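You operate a simulated robot arm through the tools that you are given. There is no shell and no other tool. Be economical: measure what you need, move in short steps, check, and stop when the job is done.

Carry out the task below with a simulated robot arm. There is one attempt and no reset: what you move stays moved.

Task
Oil both pawls till they drop in, then refit the chrome drum.
Fine: oil alone goes on the pawls; the bottle goes back in its cup.

The check looks at the end state, three seconds after you hand in, the way a careful person would. Anything else that was tipped, shoved, dropped, spilled or broken makes it a failure.

Robot
A 5-joint arm with a two-finger parallel gripper, fixed in place. Base frame: the origin is at the foot of the arm, x ahead of it, y to its left, z up; the work surface is at about z = 0. Units: cm, degrees, N and s.
With the tool pointing down near the work surface it reaches from about 26 to 60 cm from the base axis. Its first joint turns from -66.0 to 66.0 degrees. The tool tilts only in the upright plane through the base axis and itself; it spins freely about its own axis. Payload 1.57 kg.
Tool frame: the origin (TCP) lies between the finger pads and is the grasp point; the fingertips stand 3 cm ahead of it; z points along the fingers, y is the line along which they close. Largest opening 8 cm; finger width 1.7, thickness 1.2; the body of the gripper, 4 by 8.2 cm, starts 8 cm behind the TCP.
Orientation is that of the tool frame in the base frame, as a unit quaternion [x, y, z, w]. With the fingers straight down and closing along the base's y, the tool's x points along the base's -x, its y along +y and its z along -z.

Tools
- The arm moves only by the tool drive_tool. Its argument "increments" is a list of rows, each a list of 7 numbers: the opening, from 0 (shut) to 1 (fully open), then the shift along the tool's x, y, z in units of 30 mm (1.0 is 30 mm), then the turn, a rotation vector about the tool's x, y, z in units of 5 degrees (1.0 is 5 degrees). In form: [[gripper, x, y, z, ax, ay, az], ...]. A call has 1 to 12 rows; each row shifts and turns the commanded pose from where the row before left it, along the tool's axes as they then stand. A call with a number of a shift or a turn outside -1 to 1 is refused whole. Each row takes 0.2 s and may step no farther than 5 cm and 8.6 degrees from the row before; otherwise, or with a gripper value out of range, the whole call is refused. Where a pose cannot be reached the arm comes as near as it can. A force on the tool above 40 N (or 10 N above the force at the start of the call, whichever is more), or a blocked arm, ends the call early, and 0.2 s more pass. The fingers move at their own pace (about 15.3 cm/s each) and stop on an object; they squeeze with about 22 N. The grip force told is the motor's: it shows also when the fingers shut on nothing. Time passes only in rows, and 0.2 s behind the last, so rows that do not move let the fingers close. It gives the time, the measured TCP pose, the force on the tool (base axes), the opening and the grip force at its end, in the units of the frame above (readings bear some noise), with the torque about the TCP (base axes, N m) and any sound that the robot's microphone picked up.
- Cameras (640 x 400 px; columns grow to the right, rows downward): "scene" is fixed at [4.58, 39.93, 53.19]; the picture's right is [-0.67, -0.74, 0.00], its down [-0.36, 0.33, -0.87] and it looks along [0.65, -0.58, -0.49] (base axes); focal length 234 px, centre (320, 200). "wrist" rides on the gripper at [7.2, -0.7, -12.2] in the tool frame; the picture's right is [0.09, 1.00, 0.00], its down [-0.84, 0.08, -0.54] and it looks along [-0.54, 0.05, 0.84] (tool axes); focal length 238 px, centre (320, 200). There is no depth. A picture from a camera that has moved, and an enlarged one, comes with that camera's place and axes in the base frame and with its lens.
- camera(camera): a new picture of that camera. It takes no simulated time.
- inspect(camera, box): a new picture of the part [left, top, right, bottom] of that camera's present view, enlarged. It takes no simulated time.
- close_job(): hands the job in; it is judged then, once.

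Go step by step. Nothing tells you positions but the pictures and the camera data: compare them with the known pose of the tool, close in by small moves and look again before you grip or let go. The budget is 120 turns and 64 pictures, counting those below and the enlarged ones. Unless the task says otherwise, let go and move clear before handing in, and close with one line.

The tools are called after "Request:" as a command line: name --pt "numbers of a row" for each row, then --argument value for the rest, lists and objects as JSON in quotes. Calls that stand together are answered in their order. drive_tool: Moves the arm, as the interface text tells. Its arguments: {"type":"object","properties":{"increments":{"type":"array"}},"required":["increments"]} The other tools are called the same way: camera (camera) takes a picture; inspect (camera, box) takes an enlarged picture of a part of a camera's view; close_job () hands the job in.

At the start:

```text
clock: 0.0
eef_pos: [33.5, -6.17, 45.07]
tcp_rot: [0.0, 1.0, 0.0, 0.001]
wrist_force: [-1.0, 1.3, 0.3]
ft_torque: [-0.01, 0.03, -0.01]
opening: 8.01
grip_force: 0.0
```

scene: 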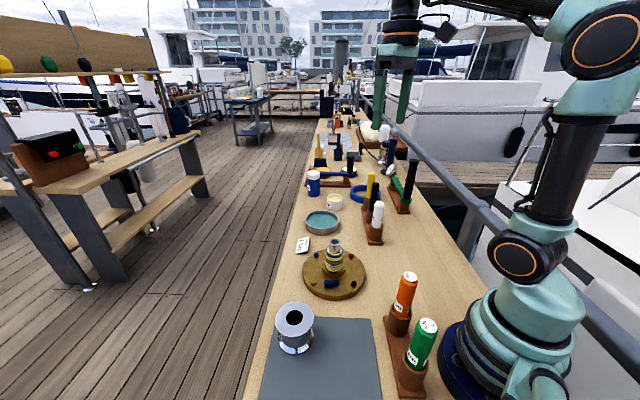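
wrist: 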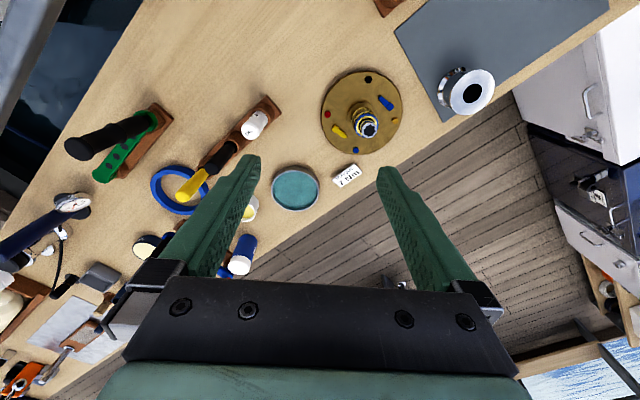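

I see a bench with a winch base (bronze disc with spindle and pawls), a chrome drum on a grey mat, and bottles in cups. I'll take closer looks first.

Request:
inspect --camera "scene" --box '[240, 220, 400, 320]'

Request:
inspect --camera "scene" --box '[260, 290, 460, 400]'

Request:
inspect --camera "scene" --box '[290, 140, 430, 250]'

Request:
inspect --camera "wrist" --box '[260, 40, 500, 200]'

```text
4.00 times, centred on (320, 270) of scene
camera zoom: at [4.58, 39.93, 53.19], right [-0.67, -0.74, 0.0], down [-0.36, 0.33, -0.87], along [0.65, -0.58, -0.49], focal length 935 px, centre (320, -80)
```

zoom: 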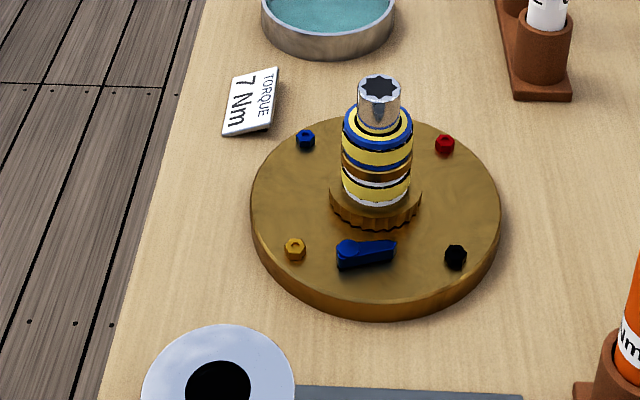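

```text
3.20 times, centred on (360, 345) of scene
camera zoom: at [4.58, 39.93, 53.19], right [-0.67, -0.74, 0.0], down [-0.36, 0.33, -0.87], along [0.65, -0.58, -0.49], focal length 748 px, centre (192, -264)
```

zoom: 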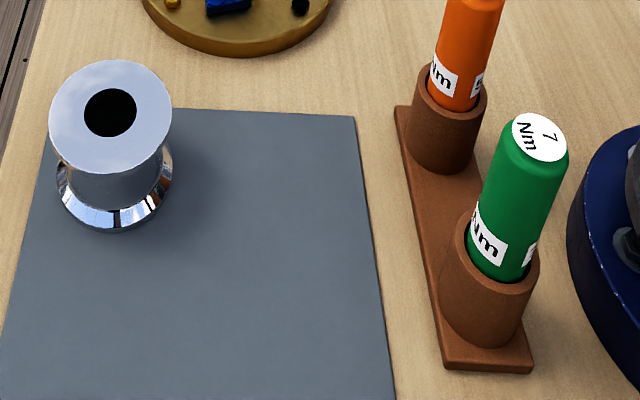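

```text
3.64 times, centred on (360, 195) of scene
camera zoom: at [4.58, 39.93, 53.19], right [-0.67, -0.74, 0.0], down [-0.36, 0.33, -0.87], along [0.65, -0.58, -0.49], focal length 850 px, centre (174, 218)
```

zoom: 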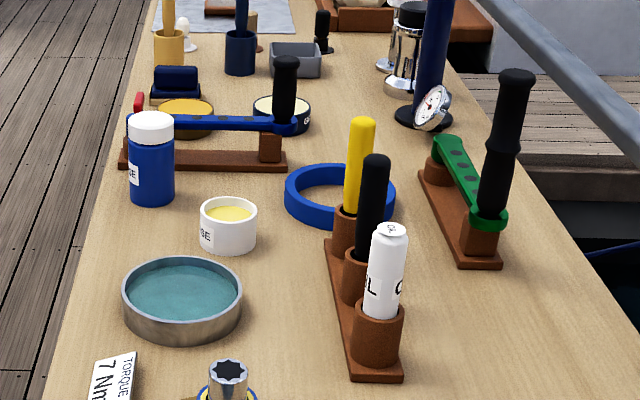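

```text
2.50 times, centred on (380, 120) of wrist
camera zoom: at [26.35, -7.03, 57.35], right [-0.09, 1.0, 0.0], down [0.84, 0.08, 0.54], along [0.54, 0.05, -0.84], focal length 596 px, centre (170, 400)
```

zoom: 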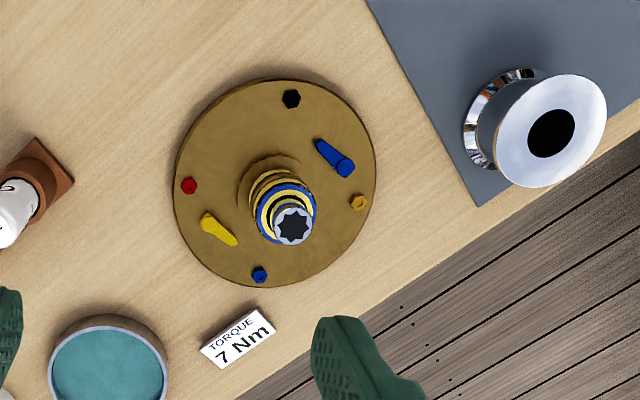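

Request:
inspect --camera "wrist" --box '[130, 80, 290, 280]'

Request:
inspect --camera "scene" --box '[355, 165, 405, 250]'

Request:
inspect --camera "scene" --box '[295, 240, 375, 305]'

```text
2.00 times, centred on (210, 180) of wrist
camera zoom: at [26.35, -7.03, 57.35], right [-0.09, 1.0, 0.0], down [0.84, 0.08, 0.54], along [0.54, 0.05, -0.84], focal length 477 px, centre (540, 240)
```

zoom: 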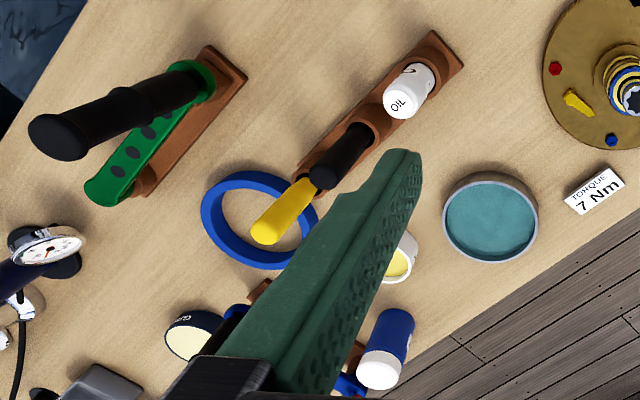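

```text
4.71 times, centred on (380, 208) of scene
camera zoom: at [4.58, 39.93, 53.19], right [-0.67, -0.74, 0.0], down [-0.36, 0.33, -0.87], along [0.65, -0.58, -0.49], focal length 1100 px, centre (38, 165)
```

zoom: 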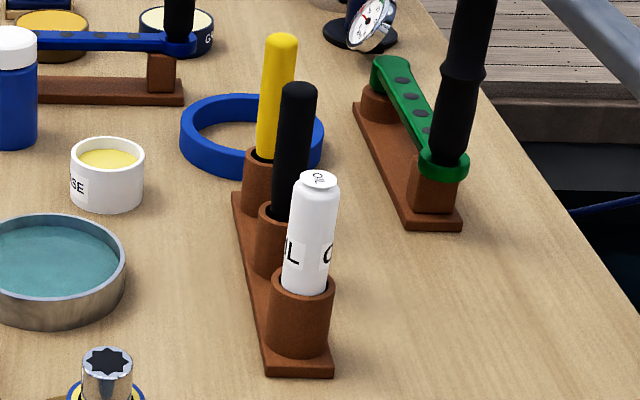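

```text
6.15 times, centred on (335, 272) of scene
camera zoom: at [4.58, 39.93, 53.19], right [-0.67, -0.74, 0.0], down [-0.36, 0.33, -0.87], along [0.65, -0.58, -0.49], focal length 1439 px, centre (228, -246)
```

zoom: 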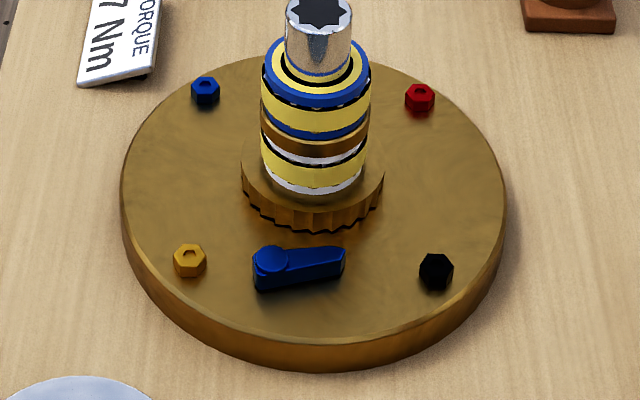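

The white bottle in the rack cup is labelled OIL, at about (40.3, -18.2) with its top near z 15. I'll move above it, keeping high, and turn the fingers so they close across the rack.

Request:
drive_tool --pt "1 -0.38 -0.67 0.72 0 0 0" --pt "1 -0.38 -0.67 0.72 0 0 0" --pt "1 -0.38 -0.67 0.72 0 0 0" --pt "1 -0.38 -0.67 0.72 0 0 0" --pt "1 -0.38 -0.67 0.72 0 0 0" --pt "1 -0.38 -0.67 0.72 0 0 0" --pt "1 0 0 0 0 0 1" --pt "1 0 0 0 0 0 1" --pt "1 0 0 0 0 0 1" --pt "1 0 0 0 0 0 1" --pt "1 0 0 0 0 0 1" --pt "1 0 0 0 0 0 1"

Request:
drive_tool --pt "1 0 0 0 0 0 1" --pt "1 0 0 0 0 0 1" --pt "1 0 0 0 0 0 1" --pt "1 0 0 0 0 0 1" --pt "1 0 0 0 0 0 1" --pt "1 0 0 0 0 0 0.4" --pt "1 0 0 0 0 0 0"

Request:
camera --camera "wrist"

```text
clock: 2.6
eef_pos: [40.39, -18.48, 32.12]
tcp_rot: [0.259, 0.966, -0.001, 0.0]
wrist_force: [-0.5, -0.5, -0.3]
ft_torque: [-0.02, 0.02, 0.0]
opening: 7.99
grip_force: 0.2
```

```text
clock: 4.2
eef_pos: [40.53, -18.38, 32.22]
tcp_rot: [0.477, 0.879, 0.001, 0.0]
wrist_force: [0.4, 0.0, 0.3]
ft_torque: [-0.02, -0.03, 0.0]
opening: 8.01
grip_force: 0.0
```

```text
54 pictures are left
camera wrist: at [35.93, -12.75, 44.39], right [0.79, 0.62, 0.0], down [0.52, -0.66, 0.54], along [0.34, -0.43, -0.84], focal length 238 px, centre (320, 200)
```

wrist: 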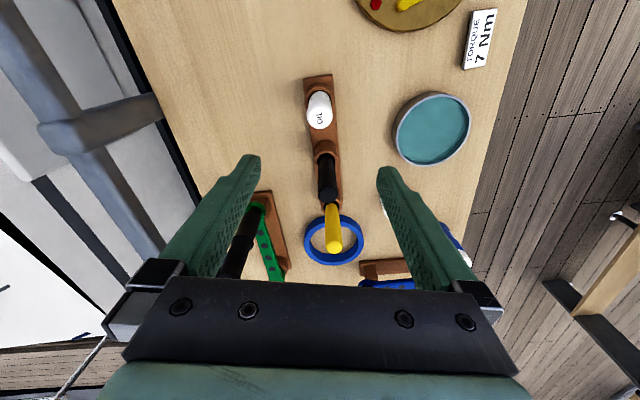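

Request:
inspect --camera "wrist" --box '[270, 60, 370, 270]'

```text
1.90 times, centred on (320, 165) of wrist
camera zoom: at [35.93, -12.75, 44.39], right [0.79, 0.62, 0.0], down [0.52, -0.66, 0.54], along [0.34, -0.43, -0.84], focal length 454 px, centre (320, 267)
```

zoom: 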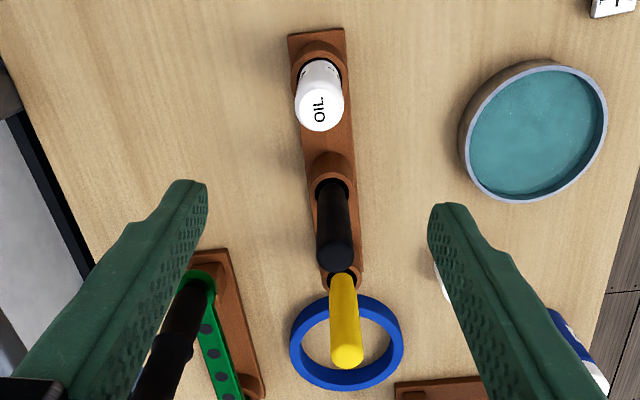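

TCP is nearly over the bottle axis. Descending partway straddling it, then checking.

Request:
drive_tool --pt "1 0 0 0.9 0 0 0" --pt "1 0 0 0.9 0 0 0" --pt "1 0 0 0.9 0 0 0" --pt "1 0 0 0.9 0 0 0" --pt "1 0 0 0.9 0 0 0" --pt "1 0 0 0.5 0 0 0" --pt "1 0 0 0 0 0 0"

Request:
camera --camera "wrist"

```text
clock: 5.8
eef_pos: [40.45, -18.3, 17.11]
tcp_rot: [0.478, 0.878, 0.0, 0.0]
wrist_force: [-0.1, -0.9, 0.2]
ft_torque: [0.01, 0.04, 0.02]
opening: 8.01
grip_force: 0.1
```

```text
52 pictures are left
camera wrist: at [35.93, -12.76, 29.4], right [0.78, 0.62, 0.0], down [0.52, -0.66, 0.54], along [0.34, -0.43, -0.84], focal length 238 px, centre (320, 200)
```

wrist: 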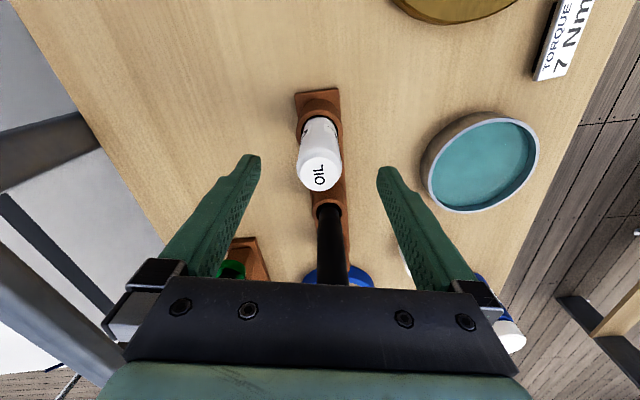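

Request:
drive_tool --pt "1 -0.06 0 0.9 0 0 0" --pt "1 0 0 0.8 0 0 0" --pt "1 0 0 0 0 0 0" --pt "0.35 0 0 0 0 0 0" --pt "0.2 0 0 0 0 0 0" --pt "0.2 0 0 0 0 0 0" --pt "0.2 0 0 0 0 0 0"

Request:
inspect --camera "scene" --box '[340, 150, 430, 260]'

```text
clock: 7.4
eef_pos: [40.44, -18.6, 12.07]
tcp_rot: [0.477, 0.879, 0.001, -0.001]
wrist_force: [-0.4, -1.1, 0.5]
ft_torque: [0.0, -0.04, 0.01]
opening: 3.06
grip_force: 21.6
```

```text
3.64 times, centred on (385, 205) of scene
camera zoom: at [4.58, 39.93, 53.19], right [-0.67, -0.74, 0.0], down [-0.36, 0.33, -0.87], along [0.65, -0.58, -0.49], focal length 850 px, centre (84, 182)
```

zoom: 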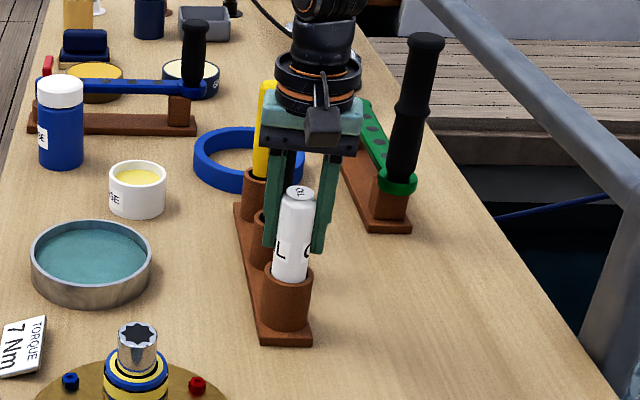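

Gripped at 3.06 cm. Lift slowly and look at what the lower end is.

Request:
drive_tool --pt "0.2 0 0 -0.5 0 0 0" --pt "0.2 0 0 -0.7 0 0 0" --pt "0.2 0 0 -0.8 0 0 0" --pt "0.2 0 0 -0.8 0 0 0" --pt "0.2 0 0 0 0 0 0"

Request:
inspect --camera "scene" --box '[340, 130, 430, 250]'

```text
clock: 8.6
eef_pos: [40.54, -18.69, 20.48]
tcp_rot: [0.477, 0.879, 0.0, 0.0]
wrist_force: [-0.2, -0.9, -2.1]
ft_torque: [0.01, 0.0, -0.01]
opening: 3.08
grip_force: 22.2
```

```text
3.33 times, centred on (385, 190) of scene
camera zoom: at [4.58, 39.93, 53.19], right [-0.67, -0.74, 0.0], down [-0.36, 0.33, -0.87], along [0.65, -0.58, -0.49], focal length 779 px, centre (103, 233)
```

zoom: 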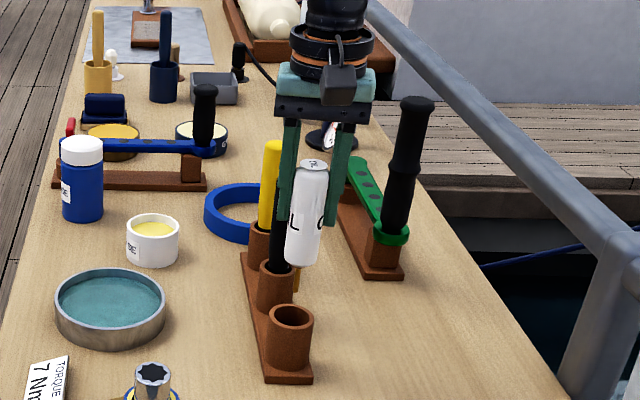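

Request:
inspect --camera "scene" --box '[400, 170, 450, 240]'

Request:
inspect --camera "scene" --box '[405, 180, 440, 220]'

```text
5.71 times, centred on (425, 205) of scene
camera zoom: at [4.58, 39.93, 53.19], right [-0.67, -0.74, 0.0], down [-0.36, 0.33, -0.87], along [0.65, -0.58, -0.49], focal length 1336 px, centre (-280, 171)
```

zoom: 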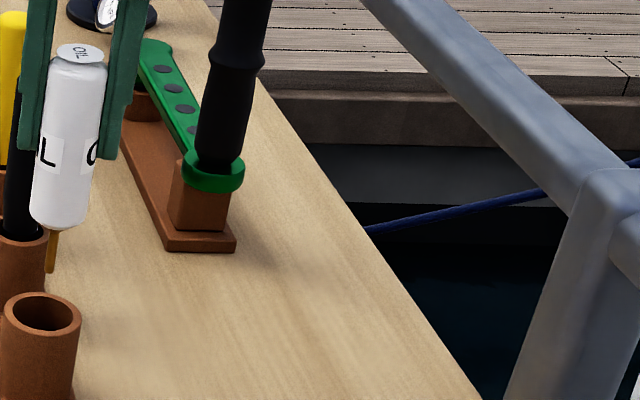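

```text
10.00 times, centred on (422, 200) of scene
camera zoom: at [4.58, 39.93, 53.19], right [-0.67, -0.74, 0.0], down [-0.36, 0.33, -0.87], along [0.65, -0.58, -0.49], focal length 2338 px, centre (-705, 200)
```

zoom: 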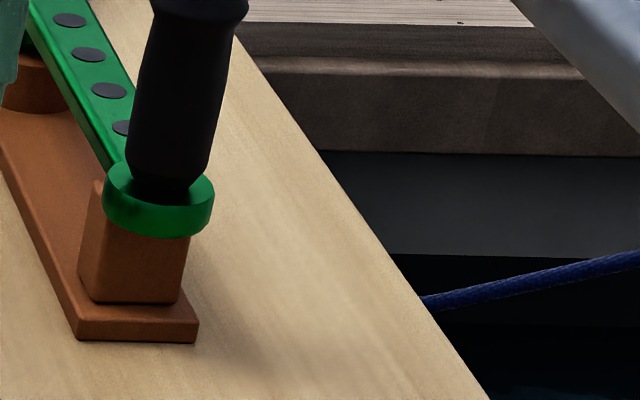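

The bottle has a thin orange nozzle pointing down, its tip about 11 cm below the TCP. I'll lift higher and carry it across to near the yellow pawl side of the base, then look.

Request:
drive_tool --pt "0.2 0 0 -0.8 0 0 0" --pt "0.2 0 0 -0.8 0 0 0" --pt "0.2 0 0 -0.8 0 0 0" --pt "0.2 0.5 0.4 0 0 0 0" --pt "0.2 0.69 0.545 0 0 0 0" --pt "0.2 0.69 0.545 0 0 0 0" --pt "0.2 0.69 0.545 0 0 0 0" --pt "0.2 0.69 0.545 0 0 0 0" --pt "0.2 0.5 0.4 0 0 0 0" --pt "0.2 0.36 0.29 0 0 0 0" --pt "0.2 0 0 0 0 0 0"

Request:
camera --camera "wrist"

Request:
inspect --camera "scene" --box '[280, 150, 440, 310]'

```text
clock: 11.0
eef_pos: [41.9, -2.91, 27.64]
tcp_rot: [0.477, 0.879, 0.0, 0.0]
wrist_force: [0.0, 1.1, -0.9]
ft_torque: [-0.01, 0.0, -0.02]
opening: 3.04
grip_force: 21.5
```

```text
47 pictures are left
camera wrist: at [37.5, 2.8, 39.93], right [0.78, 0.62, 0.0], down [0.52, -0.66, 0.54], along [0.34, -0.43, -0.84], focal length 238 px, centre (320, 200)
```

wrist: 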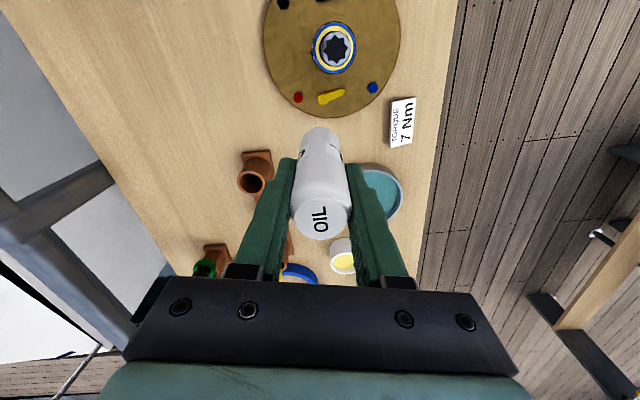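

```text
2.50 times, centred on (360, 230) of scene
camera zoom: at [4.58, 39.94, 53.19], right [-0.67, -0.74, 0.0], down [-0.36, 0.33, -0.87], along [0.65, -0.58, -0.49], focal length 584 px, centre (220, 125)
```

zoom: 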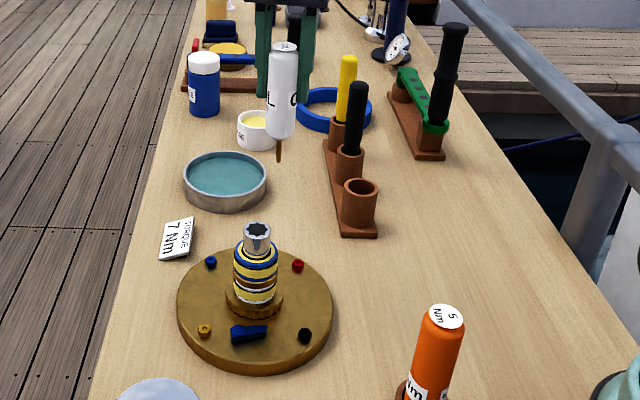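

Request:
inspect --camera "wrist" --box '[250, 0, 420, 130]'

```text
3.08 times, centred on (335, 65) of wrist
camera zoom: at [37.5, 2.8, 39.93], right [0.78, 0.62, 0.0], down [0.52, -0.66, 0.54], along [0.34, -0.43, -0.84], focal length 733 px, centre (274, 615)
```

zoom: 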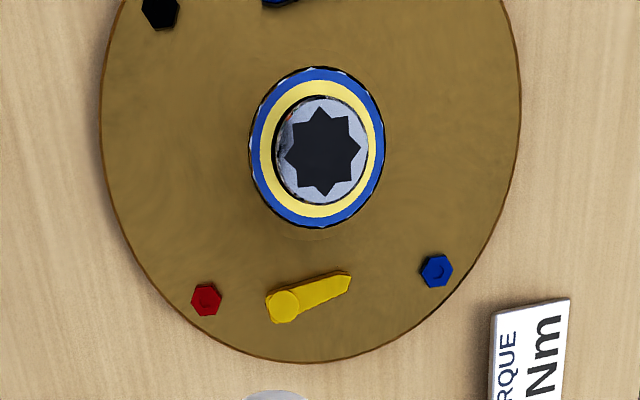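

The wrist view fixes the spindle axis at about (38.75, 3.55), with the yellow pawl pivot at (41.8, -2.0) and blue opposite at about (35.8, 9.0). I'll start with blue, which the scene camera sees best, passing above the spindle and descending partway.

Request:
drive_tool --pt "0.2 0 0 -0.5 0 0 0" --pt "0.2 0.71 0.03 0 0 0 0" --pt "0.2 0.71 0.03 0 0 0 0" --pt "0.2 0.71 0.03 0 0 0 0" --pt "0.2 0.71 0.03 0 0 0 0" --pt "0.2 0.71 0.03 0 0 0 0" --pt "0.2 0.71 0.03 0 0 0 0" --pt "0.2 0 0 0.9 0 0 0" --pt "0.2 0 0 0.9 0 0 0" --pt "0.2 0 0 0.9 0 0 0" --pt "0.2 0 0 0.9 0 0 0" --pt "0.2 0 0 0 0 0 0"

Request:
inspect --camera "scene" --box '[290, 200, 390, 300]'

Request:
camera --camera "wrist"

```text
clock: 13.6
eef_pos: [35.43, 8.17, 18.41]
tcp_rot: [0.477, 0.879, 0.0, 0.0]
wrist_force: [-0.5, 1.1, -1.1]
ft_torque: [0.02, 0.0, -0.01]
opening: 3.05
grip_force: 22.0
```

```text
4.00 times, centred on (340, 250) of scene
camera zoom: at [4.58, 39.94, 53.19], right [-0.67, -0.74, 0.0], down [-0.36, 0.33, -0.87], along [0.65, -0.58, -0.49], focal length 935 px, centre (240, 0)
```

zoom: 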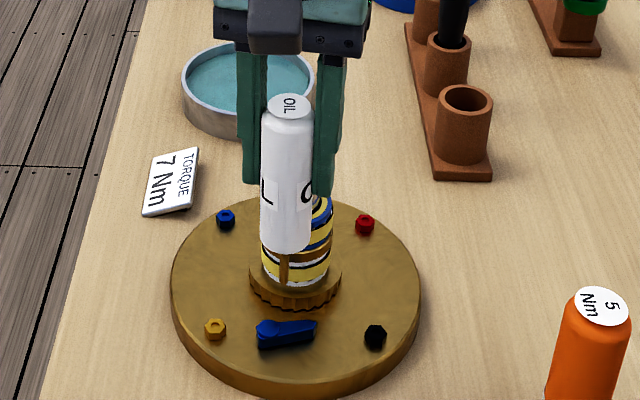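

```text
43 pictures are left
camera wrist: at [30.99, 13.8, 30.6], right [0.78, 0.62, 0.0], down [0.52, -0.66, 0.54], along [0.34, -0.43, -0.84], focal length 238 px, centre (320, 200)
```

wrist: 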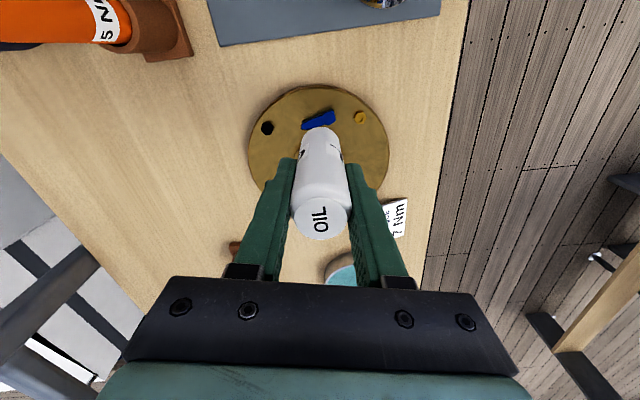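

Nozzle is over the blue pawl. Lower it to about 1 cm above and look.

Request:
drive_tool --pt "0.2 0 0 0.6 0 0 0" --pt "0.2 0 0 0.5 0 0 0" --pt "0.2 0 0 0 0 0 0"

Request:
inspect --camera "scene" --box '[310, 240, 360, 300]'

```text
clock: 14.4
eef_pos: [35.55, 8.16, 15.01]
tcp_rot: [0.477, 0.879, 0.0, 0.0]
wrist_force: [1.0, 0.6, -0.7]
ft_torque: [0.0, 0.01, 0.01]
opening: 3.08
grip_force: 22.4
```

```text
6.67 times, centred on (335, 270) of scene
camera zoom: at [4.58, 39.93, 53.19], right [-0.67, -0.74, 0.0], down [-0.36, 0.33, -0.87], along [0.65, -0.58, -0.49], focal length 1559 px, centre (220, -267)
```

zoom: 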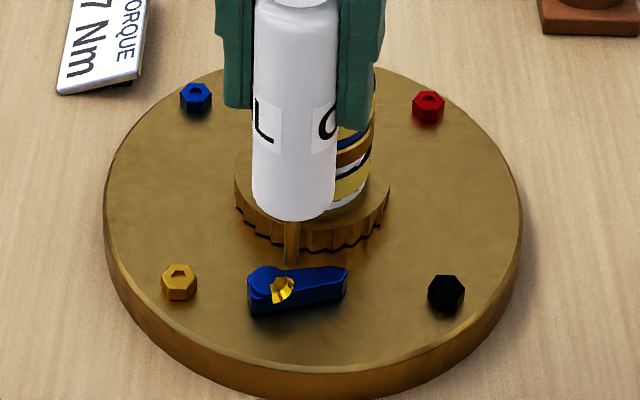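

Oil is landing on the blue pawl. I'll dwell and watch for it to drop in.

Request:
drive_tool --pt "0.2 0 0 0 0 0 0" --pt "0.2 0 0 0 0 0 0" --pt "0.2 0 0 0 0 0 0"

Request:
inspect --camera "scene" --box '[310, 240, 360, 300]'

```text
clock: 15.2
eef_pos: [35.44, 8.14, 15.13]
tcp_rot: [0.477, 0.879, 0.0, 0.0]
wrist_force: [-0.8, 0.4, 0.6]
ft_torque: [-0.02, 0.01, -0.02]
opening: 3.06
grip_force: 22.2
```

```text
6.67 times, centred on (335, 270) of scene
camera zoom: at [4.58, 39.93, 53.19], right [-0.67, -0.74, 0.0], down [-0.36, 0.33, -0.87], along [0.65, -0.58, -0.49], focal length 1559 px, centre (220, -267)
```

zoom: 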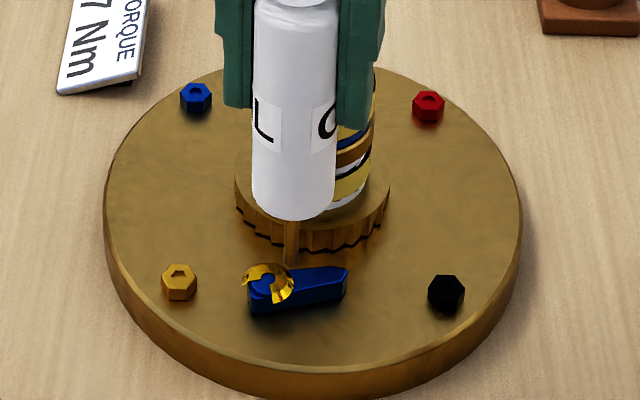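

A ring of oil is forming around the pivot; continue.

Request:
drive_tool --pt "0.2 0 0 0 0 0 0" --pt "0.2 0 0 0 0 0 0" --pt "0.2 0 0 0 0 0 0"

Request:
inspect --camera "scene" --box '[310, 240, 360, 300]'

```text
clock: 16.0
eef_pos: [35.38, 8.14, 15.09]
tcp_rot: [0.477, 0.879, 0.0, 0.0]
wrist_force: [0.8, -0.1, -0.2]
ft_torque: [0.01, 0.01, -0.01]
opening: 3.04
grip_force: 22.0
```

```text
6.67 times, centred on (335, 270) of scene
camera zoom: at [4.58, 39.93, 53.19], right [-0.67, -0.74, 0.0], down [-0.36, 0.33, -0.87], along [0.65, -0.58, -0.49], focal length 1559 px, centre (220, -267)
```

zoom: 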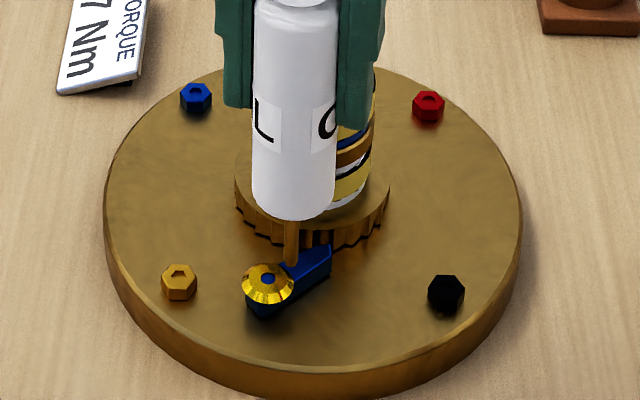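

Blue pawl dropped in. Lifting right away and crossing above the spindle to the yellow pawl.

Request:
drive_tool --pt "0.2 0 0 -0.93 0 0 0" --pt "0.2 0 0 -0.93 0 0 0" --pt "0.2 0 0 -0.93 0 0 0" --pt "0.2 0 0 -0.93 0 0 0" --pt "0.2 0 0 -0.93 0 0 0" --pt "0.2 -0.755 0.035 0 0 0 0" --pt "0.2 -0.755 0.035 0 0 0 0" --pt "0.2 -0.755 0.035 0 0 0 0" --pt "0.2 -0.755 0.035 0 0 0 0" --pt "0.2 -0.755 0.035 0 0 0 0" --pt "0.2 0 0 0 0 0 0"

Request:
camera --camera "wrist"

Request:
inspect --camera "scene" --box '[290, 200, 390, 300]'

```text
clock: 18.4
eef_pos: [42.17, -1.13, 29.07]
tcp_rot: [0.476, 0.879, 0.0, 0.0]
wrist_force: [-0.1, -0.2, 0.1]
ft_torque: [-0.05, 0.0, 0.02]
opening: 3.06
grip_force: 21.7
```

```text
39 pictures are left
camera wrist: at [37.6, 4.58, 41.22], right [0.78, 0.62, 0.0], down [0.52, -0.66, 0.54], along [0.34, -0.43, -0.84], focal length 238 px, centre (320, 200)
```

wrist: 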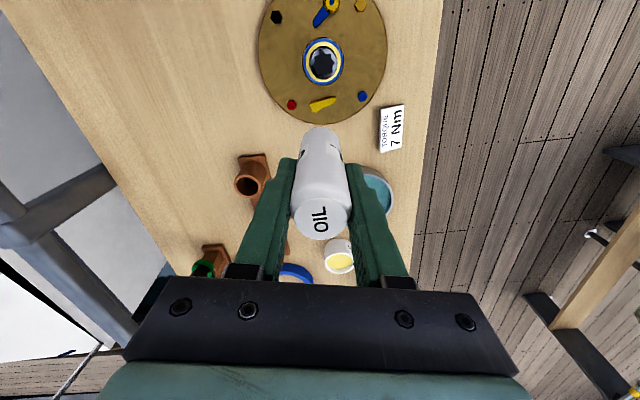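

```text
4.00 times, centred on (340, 250) of scene
camera zoom: at [4.58, 39.93, 53.19], right [-0.67, -0.74, 0.0], down [-0.36, 0.33, -0.87], along [0.65, -0.58, -0.49], focal length 935 px, centre (240, 0)
```

zoom: 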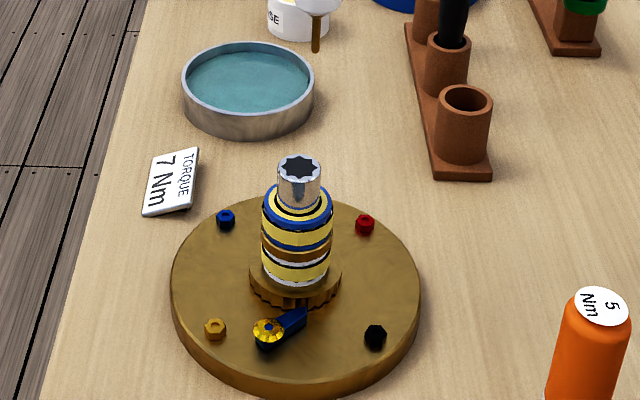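

Descend onto the yellow pawl.

Request:
drive_tool --pt "0.2 -0.06 -0.1 0.93 0 0 0" --pt "0.2 0 0 0.93 0 0 0" --pt "0.2 0 0 0.93 0 0 0" --pt "0.2 0 0 0.93 0 0 0" --pt "0.2 0 0 0.5 0 0 0" --pt "0.2 0 0 0.45 0 0 0" --pt "0.2 0 0 0 0 0 0"

Request:
camera --camera "wrist"

Request:
inspect --camera "scene" --box '[310, 220, 370, 290]'

```text
clock: 20.0
eef_pos: [41.88, -1.25, 14.89]
tcp_rot: [0.477, 0.879, 0.001, 0.0]
wrist_force: [0.7, 0.6, -0.5]
ft_torque: [0.02, 0.01, -0.02]
opening: 3.06
grip_force: 21.6
```

```text
37 pictures are left
camera wrist: at [37.43, 4.28, 27.14], right [0.78, 0.62, 0.0], down [0.52, -0.66, 0.54], along [0.34, -0.43, -0.84], focal length 238 px, centre (320, 200)
```

wrist: 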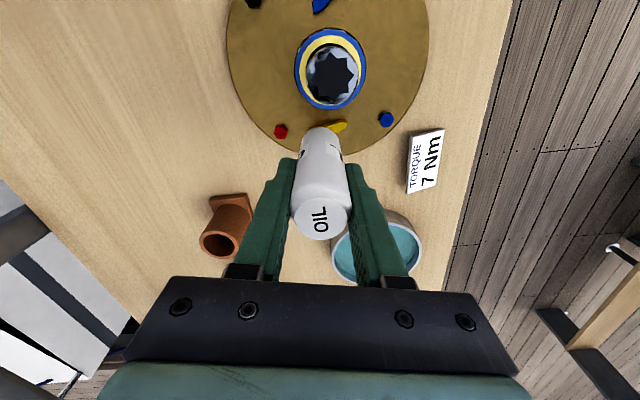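

```text
5.71 times, centred on (340, 255) of scene
camera zoom: at [4.58, 39.93, 53.19], right [-0.67, -0.74, 0.0], down [-0.36, 0.33, -0.87], along [0.65, -0.58, -0.49], focal length 1336 px, centre (206, -114)
```

zoom: 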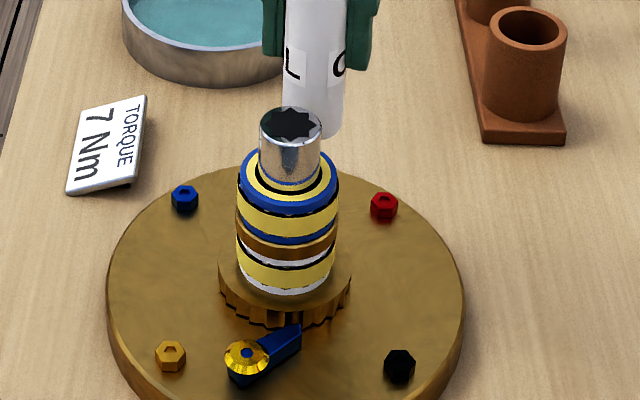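

Dwell about as long as the blue one took, then check the pawl tip.

Request:
drive_tool --pt "0.2 0 0 0 0 0 0" --pt "0.2 0 0 0 0 0 0" --pt "0.2 0 0 0 0 0 0" --pt "0.2 0 0 0 0 0 0" --pt "0.2 0 0 0 0 0 0" --pt "0.2 0 0 0 0 0 0"

Request:
inspect --camera "wrist" --box '[260, 60, 400, 160]'

```text
clock: 21.4
eef_pos: [41.9, -1.41, 14.87]
tcp_rot: [0.477, 0.879, 0.0, 0.0]
wrist_force: [-0.4, -1.2, -1.7]
ft_torque: [-0.01, -0.05, -0.01]
opening: 3.06
grip_force: 21.8
```

```text
4.00 times, centred on (330, 110) of wrist
camera zoom: at [37.44, 4.28, 27.17], right [0.78, 0.62, 0.0], down [0.52, -0.66, 0.54], along [0.34, -0.43, -0.84], focal length 953 px, centre (280, 560)
```

zoom: 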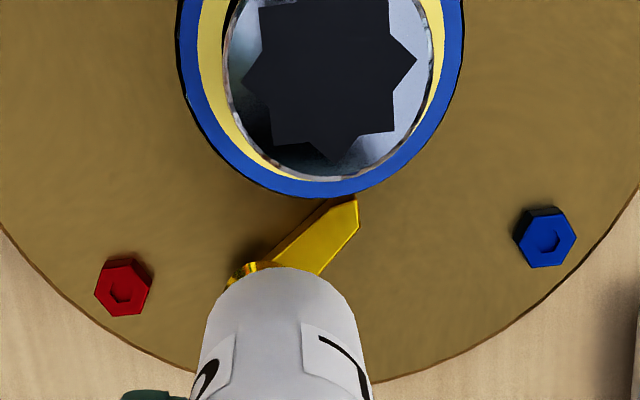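

Yellow pawl dropped in too. Lifting and carrying the bottle back above its cup, using the exact reverse of the commanded offsets.

Request:
drive_tool --pt "0.2 0 0 -0.93 0 0 0" --pt "0.2 0 0 -0.93 0 0 0" --pt "0.2 0 0 -0.93 0 0 0" --pt "0.2 0 0 -0.93 0 0 0" --pt "0.2 0 0 -0.93 0 0 0" --pt "0.2 -0.6 -0.47 0 0 0 0" --pt "0.2 -0.8 -0.62 0 0 0 0" --pt "0.2 -0.8 -0.62 0 0 0 0" --pt "0.2 -0.8 -0.62 0 0 0 0" --pt "0.2 -0.8 -0.62 0 0 0 0" --pt "0.2 -0.745 -0.575 0 0 0 0" --pt "0.2 0 0 0 0 0 0"

Request:
drive_tool --pt "0.2 0 0 0.9 0 0 0" --pt "0.2 0 0 0.9 0 0 0" --pt "0.2 0 0 0.93 0 0 0" --pt "0.2 0 0 0 0 0 0" --pt "0.2 0 0 0 0 0 0"

Request:
inspect --camera "scene" --box '[340, 130, 430, 250]'

Request:
camera --camera "wrist"

```text
clock: 24.0
eef_pos: [40.46, -18.59, 28.9]
tcp_rot: [0.477, 0.879, 0.0, 0.001]
wrist_force: [0.1, -0.2, -0.7]
ft_torque: [0.02, 0.02, 0.03]
opening: 3.06
grip_force: 22.0
```

```text
clock: 25.2
eef_pos: [40.44, -18.63, 20.8]
tcp_rot: [0.478, 0.879, 0.0, 0.0]
wrist_force: [-1.0, -0.5, -0.8]
ft_torque: [-0.03, -0.01, -0.01]
opening: 3.04
grip_force: 21.7
```

```text
3.33 times, centred on (385, 190) of scene
camera zoom: at [4.58, 39.93, 53.19], right [-0.67, -0.74, 0.0], down [-0.36, 0.33, -0.87], along [0.65, -0.58, -0.49], focal length 779 px, centre (103, 233)
```

zoom: 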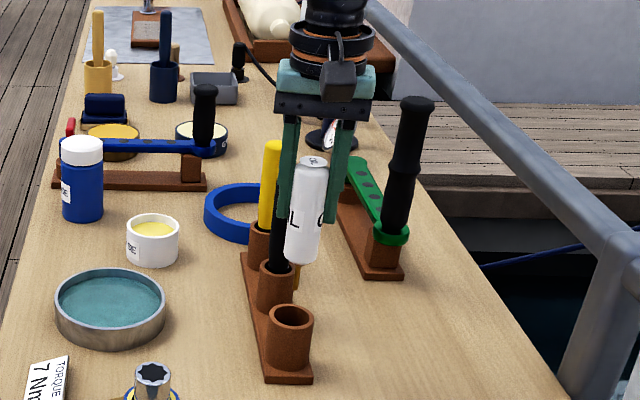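

```text
33 pictures are left
camera wrist: at [36.0, -12.87, 32.97], right [0.78, 0.62, 0.0], down [0.52, -0.66, 0.54], along [0.34, -0.43, -0.84], focal length 238 px, centre (320, 200)
```

wrist: 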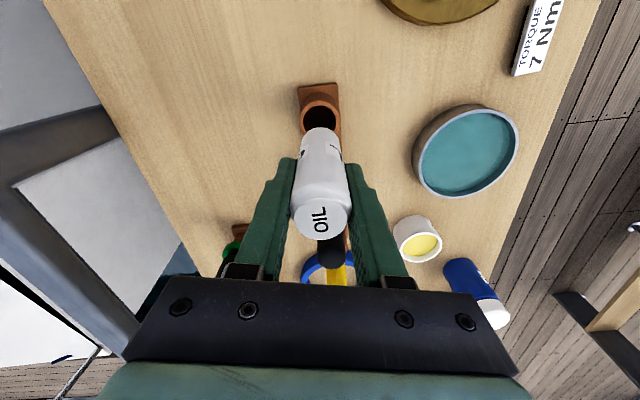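

Same position as after the lift, aligned with the cup. Lowering gently in small steps, watching forces.

Request:
drive_tool --pt "0.2 0 0 0.5 0 0 0" --pt "0.2 0 0 0.5 0 0 0" --pt "0.2 0 0 0.5 0 0 0" --pt "0.2 0 0 0.5 0 0 0" --pt "0.2 0 0 0.4 0 0 0" --pt "0.2 0 0 0.3 0 0 0" --pt "0.2 0 0 0.1 0 0 0" --pt "0.2 0 0 0 0 0 0"

Request:
inspect --camera "scene" --box '[340, 150, 430, 260]'

```text
clock: 27.0
eef_pos: [40.47, -18.46, 12.35]
tcp_rot: [0.476, 0.879, 0.0, 0.0]
wrist_force: [-0.2, 0.2, 0.1]
ft_torque: [-0.02, -0.03, 0.0]
opening: 3.02
grip_force: 21.8
```

```text
3.64 times, centred on (385, 205) of scene
camera zoom: at [4.58, 39.93, 53.19], right [-0.67, -0.74, 0.0], down [-0.36, 0.33, -0.87], along [0.65, -0.58, -0.49], focal length 850 px, centre (84, 182)
```

zoom: 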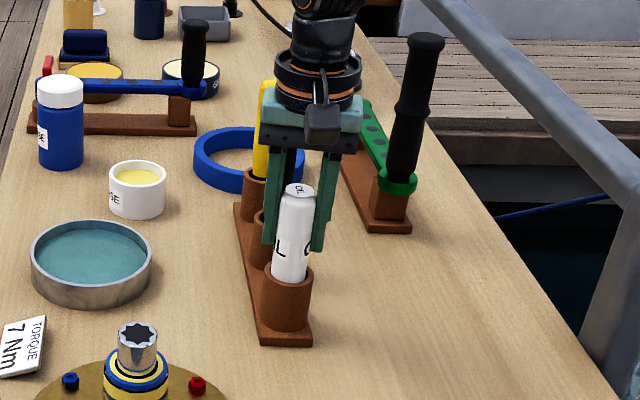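

Request:
drive_tool --pt "0.2 0 0 0.07 0 0 0" --pt "0.2 0 0 0 0 0 0" --pt "0.45 0 0 0 0 0 0" --pt "0.7 0 0 0 0 0 0" --pt "0.8 0 0 0 0 0 0" --pt "0.8 0 0 -0.5 0 0 0" --pt "0.8 0 0 -0.9 0 0 0" --pt "0.8 0 0 -0.9 0 0 0" --pt "0.8 0 0 -0.9 0 0 0" --pt "0.8 0 0 -0.9 0 0 0" --pt "0.8 0 0 -0.9 0 0 0" --pt "0.8 0 0 0 0 0 0"

Request:
camera --camera "wrist"

Request:
camera --camera "scene"

```text
clock: 29.6
eef_pos: [40.58, -18.6, 27.08]
tcp_rot: [0.477, 0.879, 0.0, -0.001]
wrist_force: [0.1, -0.9, -0.1]
ft_torque: [-0.01, -0.03, -0.01]
opening: 6.41
grip_force: 0.0
```

```text
31 pictures are left
camera wrist: at [36.08, -12.88, 39.43], right [0.78, 0.62, 0.0], down [0.52, -0.66, 0.54], along [0.34, -0.43, -0.84], focal length 238 px, centre (320, 200)
```

wrist: 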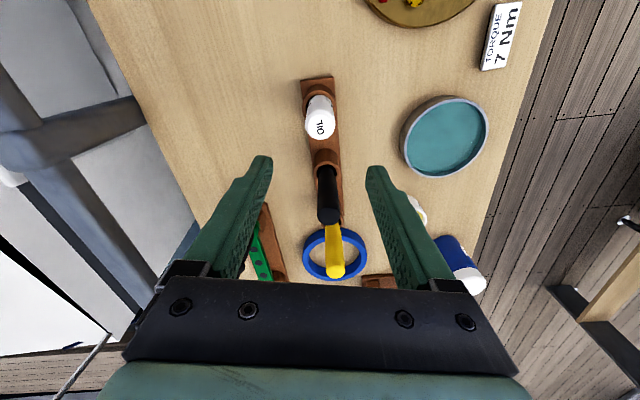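

```text
30 pictures are left
```

scene: 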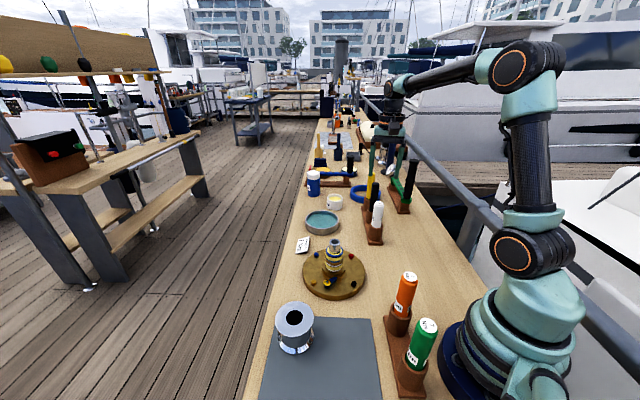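

The bottle is back in its cup, upright. Now I'll go high over to the drum on the mat.

Request:
drive_tool --pt "1 0 0 -0.95 0 0 0" --pt "1 0 0 -0.95 0 0 0" --pt "1 0 0 -0.95 0 0 0" --pt "1 0.89 0.32 0 0 0 0" --pt "1 0.89 0.32 0 0 0 0" --pt "1 0.89 0.32 0 0 0 0" --pt "1 0.89 0.32 0 0 0 0" --pt "1 0.89 0.32 0 0 0 0" --pt "1 0.89 0.32 0 0 0 0" --pt "1 0.89 0.32 0 0 0 0" --pt "1 0.89 0.32 0 0 0 0" --pt "1 0.89 0.32 0 0 0 0"

Request:
drive_tool --pt "1 0.89 0.32 0 0 0 0" --pt "1 0.89 0.32 0 0 0 0" --pt "1 0.89 0.32 0 0 0 0" --pt "1 0.5 0.2 0 0 0 0" --pt "1 0 0 0 0 0 0" --pt "1 0 0 0 0 0 0"

Request:
camera --camera "wrist"

```text
clock: 32.2
eef_pos: [34.72, 6.28, 35.74]
tcp_rot: [0.477, 0.879, -0.001, 0.0]
wrist_force: [0.1, 0.6, -0.2]
ft_torque: [0.04, 0.02, 0.01]
opening: 7.99
grip_force: 0.1
```

```text
clock: 33.6
eef_pos: [32.56, 16.3, 35.69]
tcp_rot: [0.477, 0.879, 0.0, -0.001]
wrist_force: [-0.2, -0.7, -0.2]
ft_torque: [-0.01, 0.0, -0.01]
opening: 8.01
grip_force: 0.0
```

```text
29 pictures are left
camera wrist: at [27.97, 21.91, 47.96], right [0.78, 0.62, 0.0], down [0.52, -0.66, 0.54], along [0.34, -0.43, -0.84], focal length 238 px, centre (320, 200)
```

wrist: 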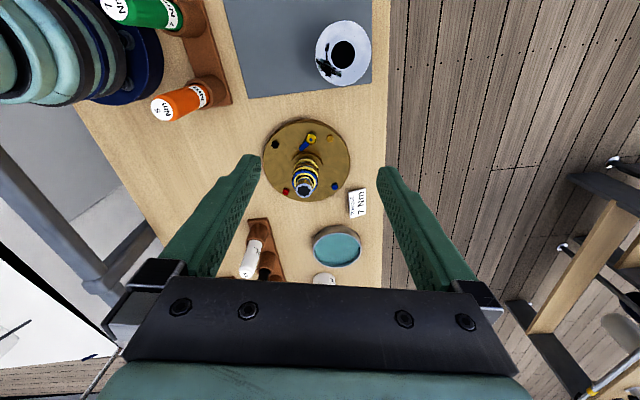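

Request:
inspect --camera "wrist" --box '[300, 10, 390, 100]'

Request:
inspect --camera "scene" --box '[260, 290, 330, 370]'

```text
4.44 times, centred on (345, 55) of wrist
camera zoom: at [27.97, 21.91, 47.96], right [0.78, 0.62, 0.0], down [0.52, -0.66, 0.54], along [0.34, -0.43, -0.84], focal length 1059 px, centre (209, 844)
```

zoom: 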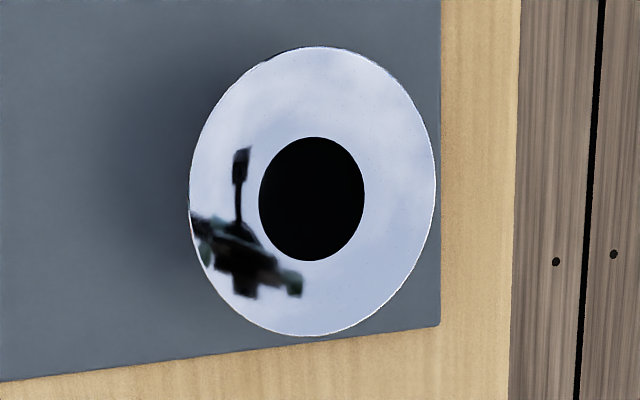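

```text
5.00 times, centred on (295, 330) of scene
camera zoom: at [4.58, 39.94, 53.19], right [-0.67, -0.74, 0.0], down [-0.36, 0.33, -0.87], along [0.65, -0.58, -0.49], focal length 1169 px, centre (445, -450)
```

zoom: 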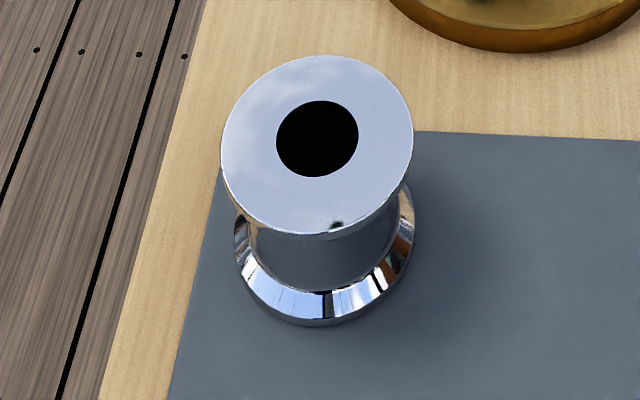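

Triangulating both views puts the drum at about (31.05, 23.3), with its top near z 7.2 and the top flange about 8 cm wide. That is close to the gripper's limit, so I'll move over it and compare the flange directly with the open fingers.

Request:
drive_tool --pt "1 0.745 0.283 0 0 0 0" --pt "1 0.745 0.283 0 0 0 0" --pt "1 0.745 0.283 0 0 0 0" --pt "1 0 0 0.9 0 0 0" --pt "1 0 0 0.9 0 0 0" --pt "1 0 0 0.9 0 0 0" --pt "1 0 0 0.9 0 0 0" --pt "1 0 0 0.9 0 0 0" --pt "1 0 0 0.9 0 0 0" --pt "1 0 0 0.9 0 0 0" --pt "1 0 0 0.6 0 0 0" --pt "1 0 0 0 0 0 0"

Request:
camera --camera "wrist"

Request:
inspect --camera "scene" --box '[240, 260, 360, 370]'

```text
clock: 36.2
eef_pos: [30.73, 23.43, 14.78]
tcp_rot: [0.477, 0.879, 0.0, 0.0]
wrist_force: [0.5, -0.2, 0.0]
ft_torque: [-0.01, 0.01, 0.03]
opening: 7.98
grip_force: 0.0
```

```text
26 pictures are left
camera wrist: at [26.34, 28.92, 27.1], right [0.78, 0.62, 0.0], down [0.52, -0.66, 0.54], along [0.34, -0.43, -0.84], focal length 238 px, centre (320, 200)
```

wrist: 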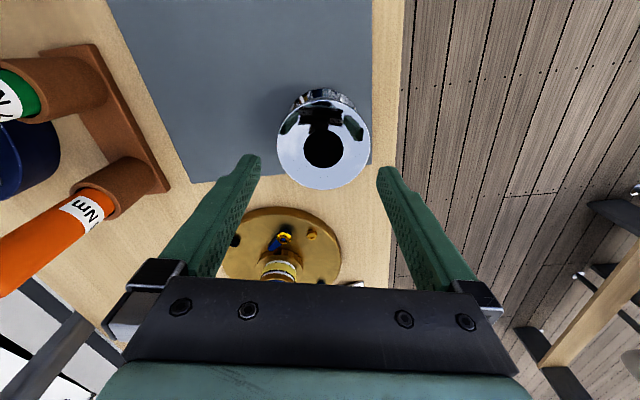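

```text
3.64 times, centred on (300, 315) of scene
camera zoom: at [4.58, 39.93, 53.19], right [-0.67, -0.74, 0.0], down [-0.36, 0.33, -0.87], along [0.65, -0.58, -0.49], focal length 850 px, centre (393, -218)
```

zoom: 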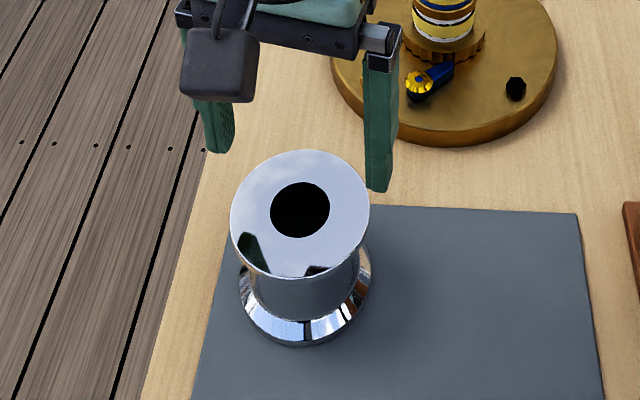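

The flange measures about 8.15 cm, too wide for a top-down grip, so I'll take the 6.4 cm waist from the side with the tool tilted. First I'll raise and spin the tool so its x points outward.

Request:
drive_tool --pt "1 0 0 -0.85 0 0 0" --pt "1 0 0 -0.85 0 0 1" --pt "1 0 0 -0.85 0 0 1" --pt "1 0 0 -0.85 0 0 1" --pt "1 0 0 -0.85 0 0 1" --pt "1 0 0 0 0 0 1" --pt "1 0 0 0 0 0 1" --pt "1 0 0 0 0 0 1" --pt "1 0 0 0 0 0 1" --pt "1 0 0 0 0 0 1" --pt "1 0 0 0 0 0 1" --pt "1 0 0 0 0 0 1"

Request:
drive_tool --pt "1 0 0 0 0 0 1" --pt "1 0 0 0 0 0 1" --pt "1 0 0 0 0 0 1" --pt "1 0 0 0 0 0 1" --pt "1 0 0 0 0 0 1" --pt "1 0 0 0 0 0 1" --pt "1 0 0 0 0 0 0.2" --pt "1 -0.65 0 0 0 0 0" --pt "1 -0.65 0 0 0 0 0" --pt "1 0 0 0 0 0 0"

```text
clock: 38.8
eef_pos: [30.89, 23.17, 27.7]
tcp_rot: [0.829, 0.559, 0.0, 0.0]
wrist_force: [0.5, -0.3, -0.3]
ft_torque: [0.0, 0.03, 0.0]
opening: 8.01
grip_force: 0.0
```

```text
clock: 41.0
eef_pos: [30.25, 16.82, 27.79]
tcp_rot: [0.948, 0.317, 0.0, 0.001]
wrist_force: [-0.5, 0.3, -0.6]
ft_torque: [0.01, 0.03, 0.01]
opening: 7.99
grip_force: 0.1
out of reach, approached as far as the arm can: row 5, 6, 7
```

The spin joint stops about 8° short of that orientation, which would tilt the grip. I'll spin back to the neutral side (tool x inward), where the wrist camera ends up underneath but still has room.

Request:
drive_tool --pt "1 0 0 0 0 0 -1" --pt "1 0 0 0 0 0 -1" --pt "1 0 0 0 0 0 -1" --pt "1 0 0 0 0 0 -1" --pt "1 0 0 0 0 0 -1" --pt "1 0 0 0 0 0 -1" --pt "1 0 0 0 0 0 -1" --pt "1 0 0 0 0 0 -1" --pt "1 0 0 0 0 0 -1" --pt "1 0 0 0 0 0 -1" --pt "1 0 0 0 0 0 -1" --pt "1 0 0 0 0 0 -1"

Request:
drive_tool --pt "1 0 0 0 0 0 -1" --pt "1 0 0 0 0 0 -1" --pt "1 0 0 0 0 0 -1" --pt "1 0 0 0 0 0 -1" --pt "1 0 0 0 0 0 -1" --pt "1 0 0 0 0 0 -1" --pt "1 0 0 0 0 0 -1" --pt "1 0 0 0 0 0 -1" --pt "1 0 0 0 0 0 -1" --pt "1 0 0 0 0 0 -1" --pt "1 0 0 0 0 0 -1" --pt "1 0 0 0 0 0 -1"

Request:
drive_tool --pt "1 0 0 0 0 0 -1" --pt "1 0 0 0 0 0 -1" --pt "1 0 0 0 0 0 -1" --pt "1 0 0 0 0 0 -1" --pt "1 0 0 0 0 0 -1" --pt "1 0 0 0 0 0 -1" --pt "1 0 0 0 0 0 -1" --pt "1 0 0 0 0 0 -1" --pt "1 0 0 0 0 0 -1" --pt "1 0 0 0 0 0 -1" --pt "1 0 0 0 0 0 -1" --pt "1 0 0 0 0 0 -1"

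```text
clock: 43.6
eef_pos: [30.29, 16.95, 27.81]
tcp_rot: [0.662, 0.75, 0.0, 0.0]
wrist_force: [0.3, 1.1, 0.1]
ft_torque: [0.01, 0.02, -0.01]
opening: 7.97
grip_force: 0.0
```

```text
clock: 46.2
eef_pos: [30.29, 16.94, 27.69]
tcp_rot: [0.198, 0.98, 0.0, 0.0]
wrist_force: [0.5, 0.5, -0.7]
ft_torque: [0.0, 0.01, 0.02]
opening: 8.01
grip_force: 0.0
```

```text
clock: 48.8
eef_pos: [30.38, 16.94, 27.78]
tcp_rot: [-0.319, 0.948, 0.0, 0.0]
wrist_force: [0.6, -0.5, 0.4]
ft_torque: [0.0, -0.01, 0.0]
opening: 8.0
grip_force: 0.1
```

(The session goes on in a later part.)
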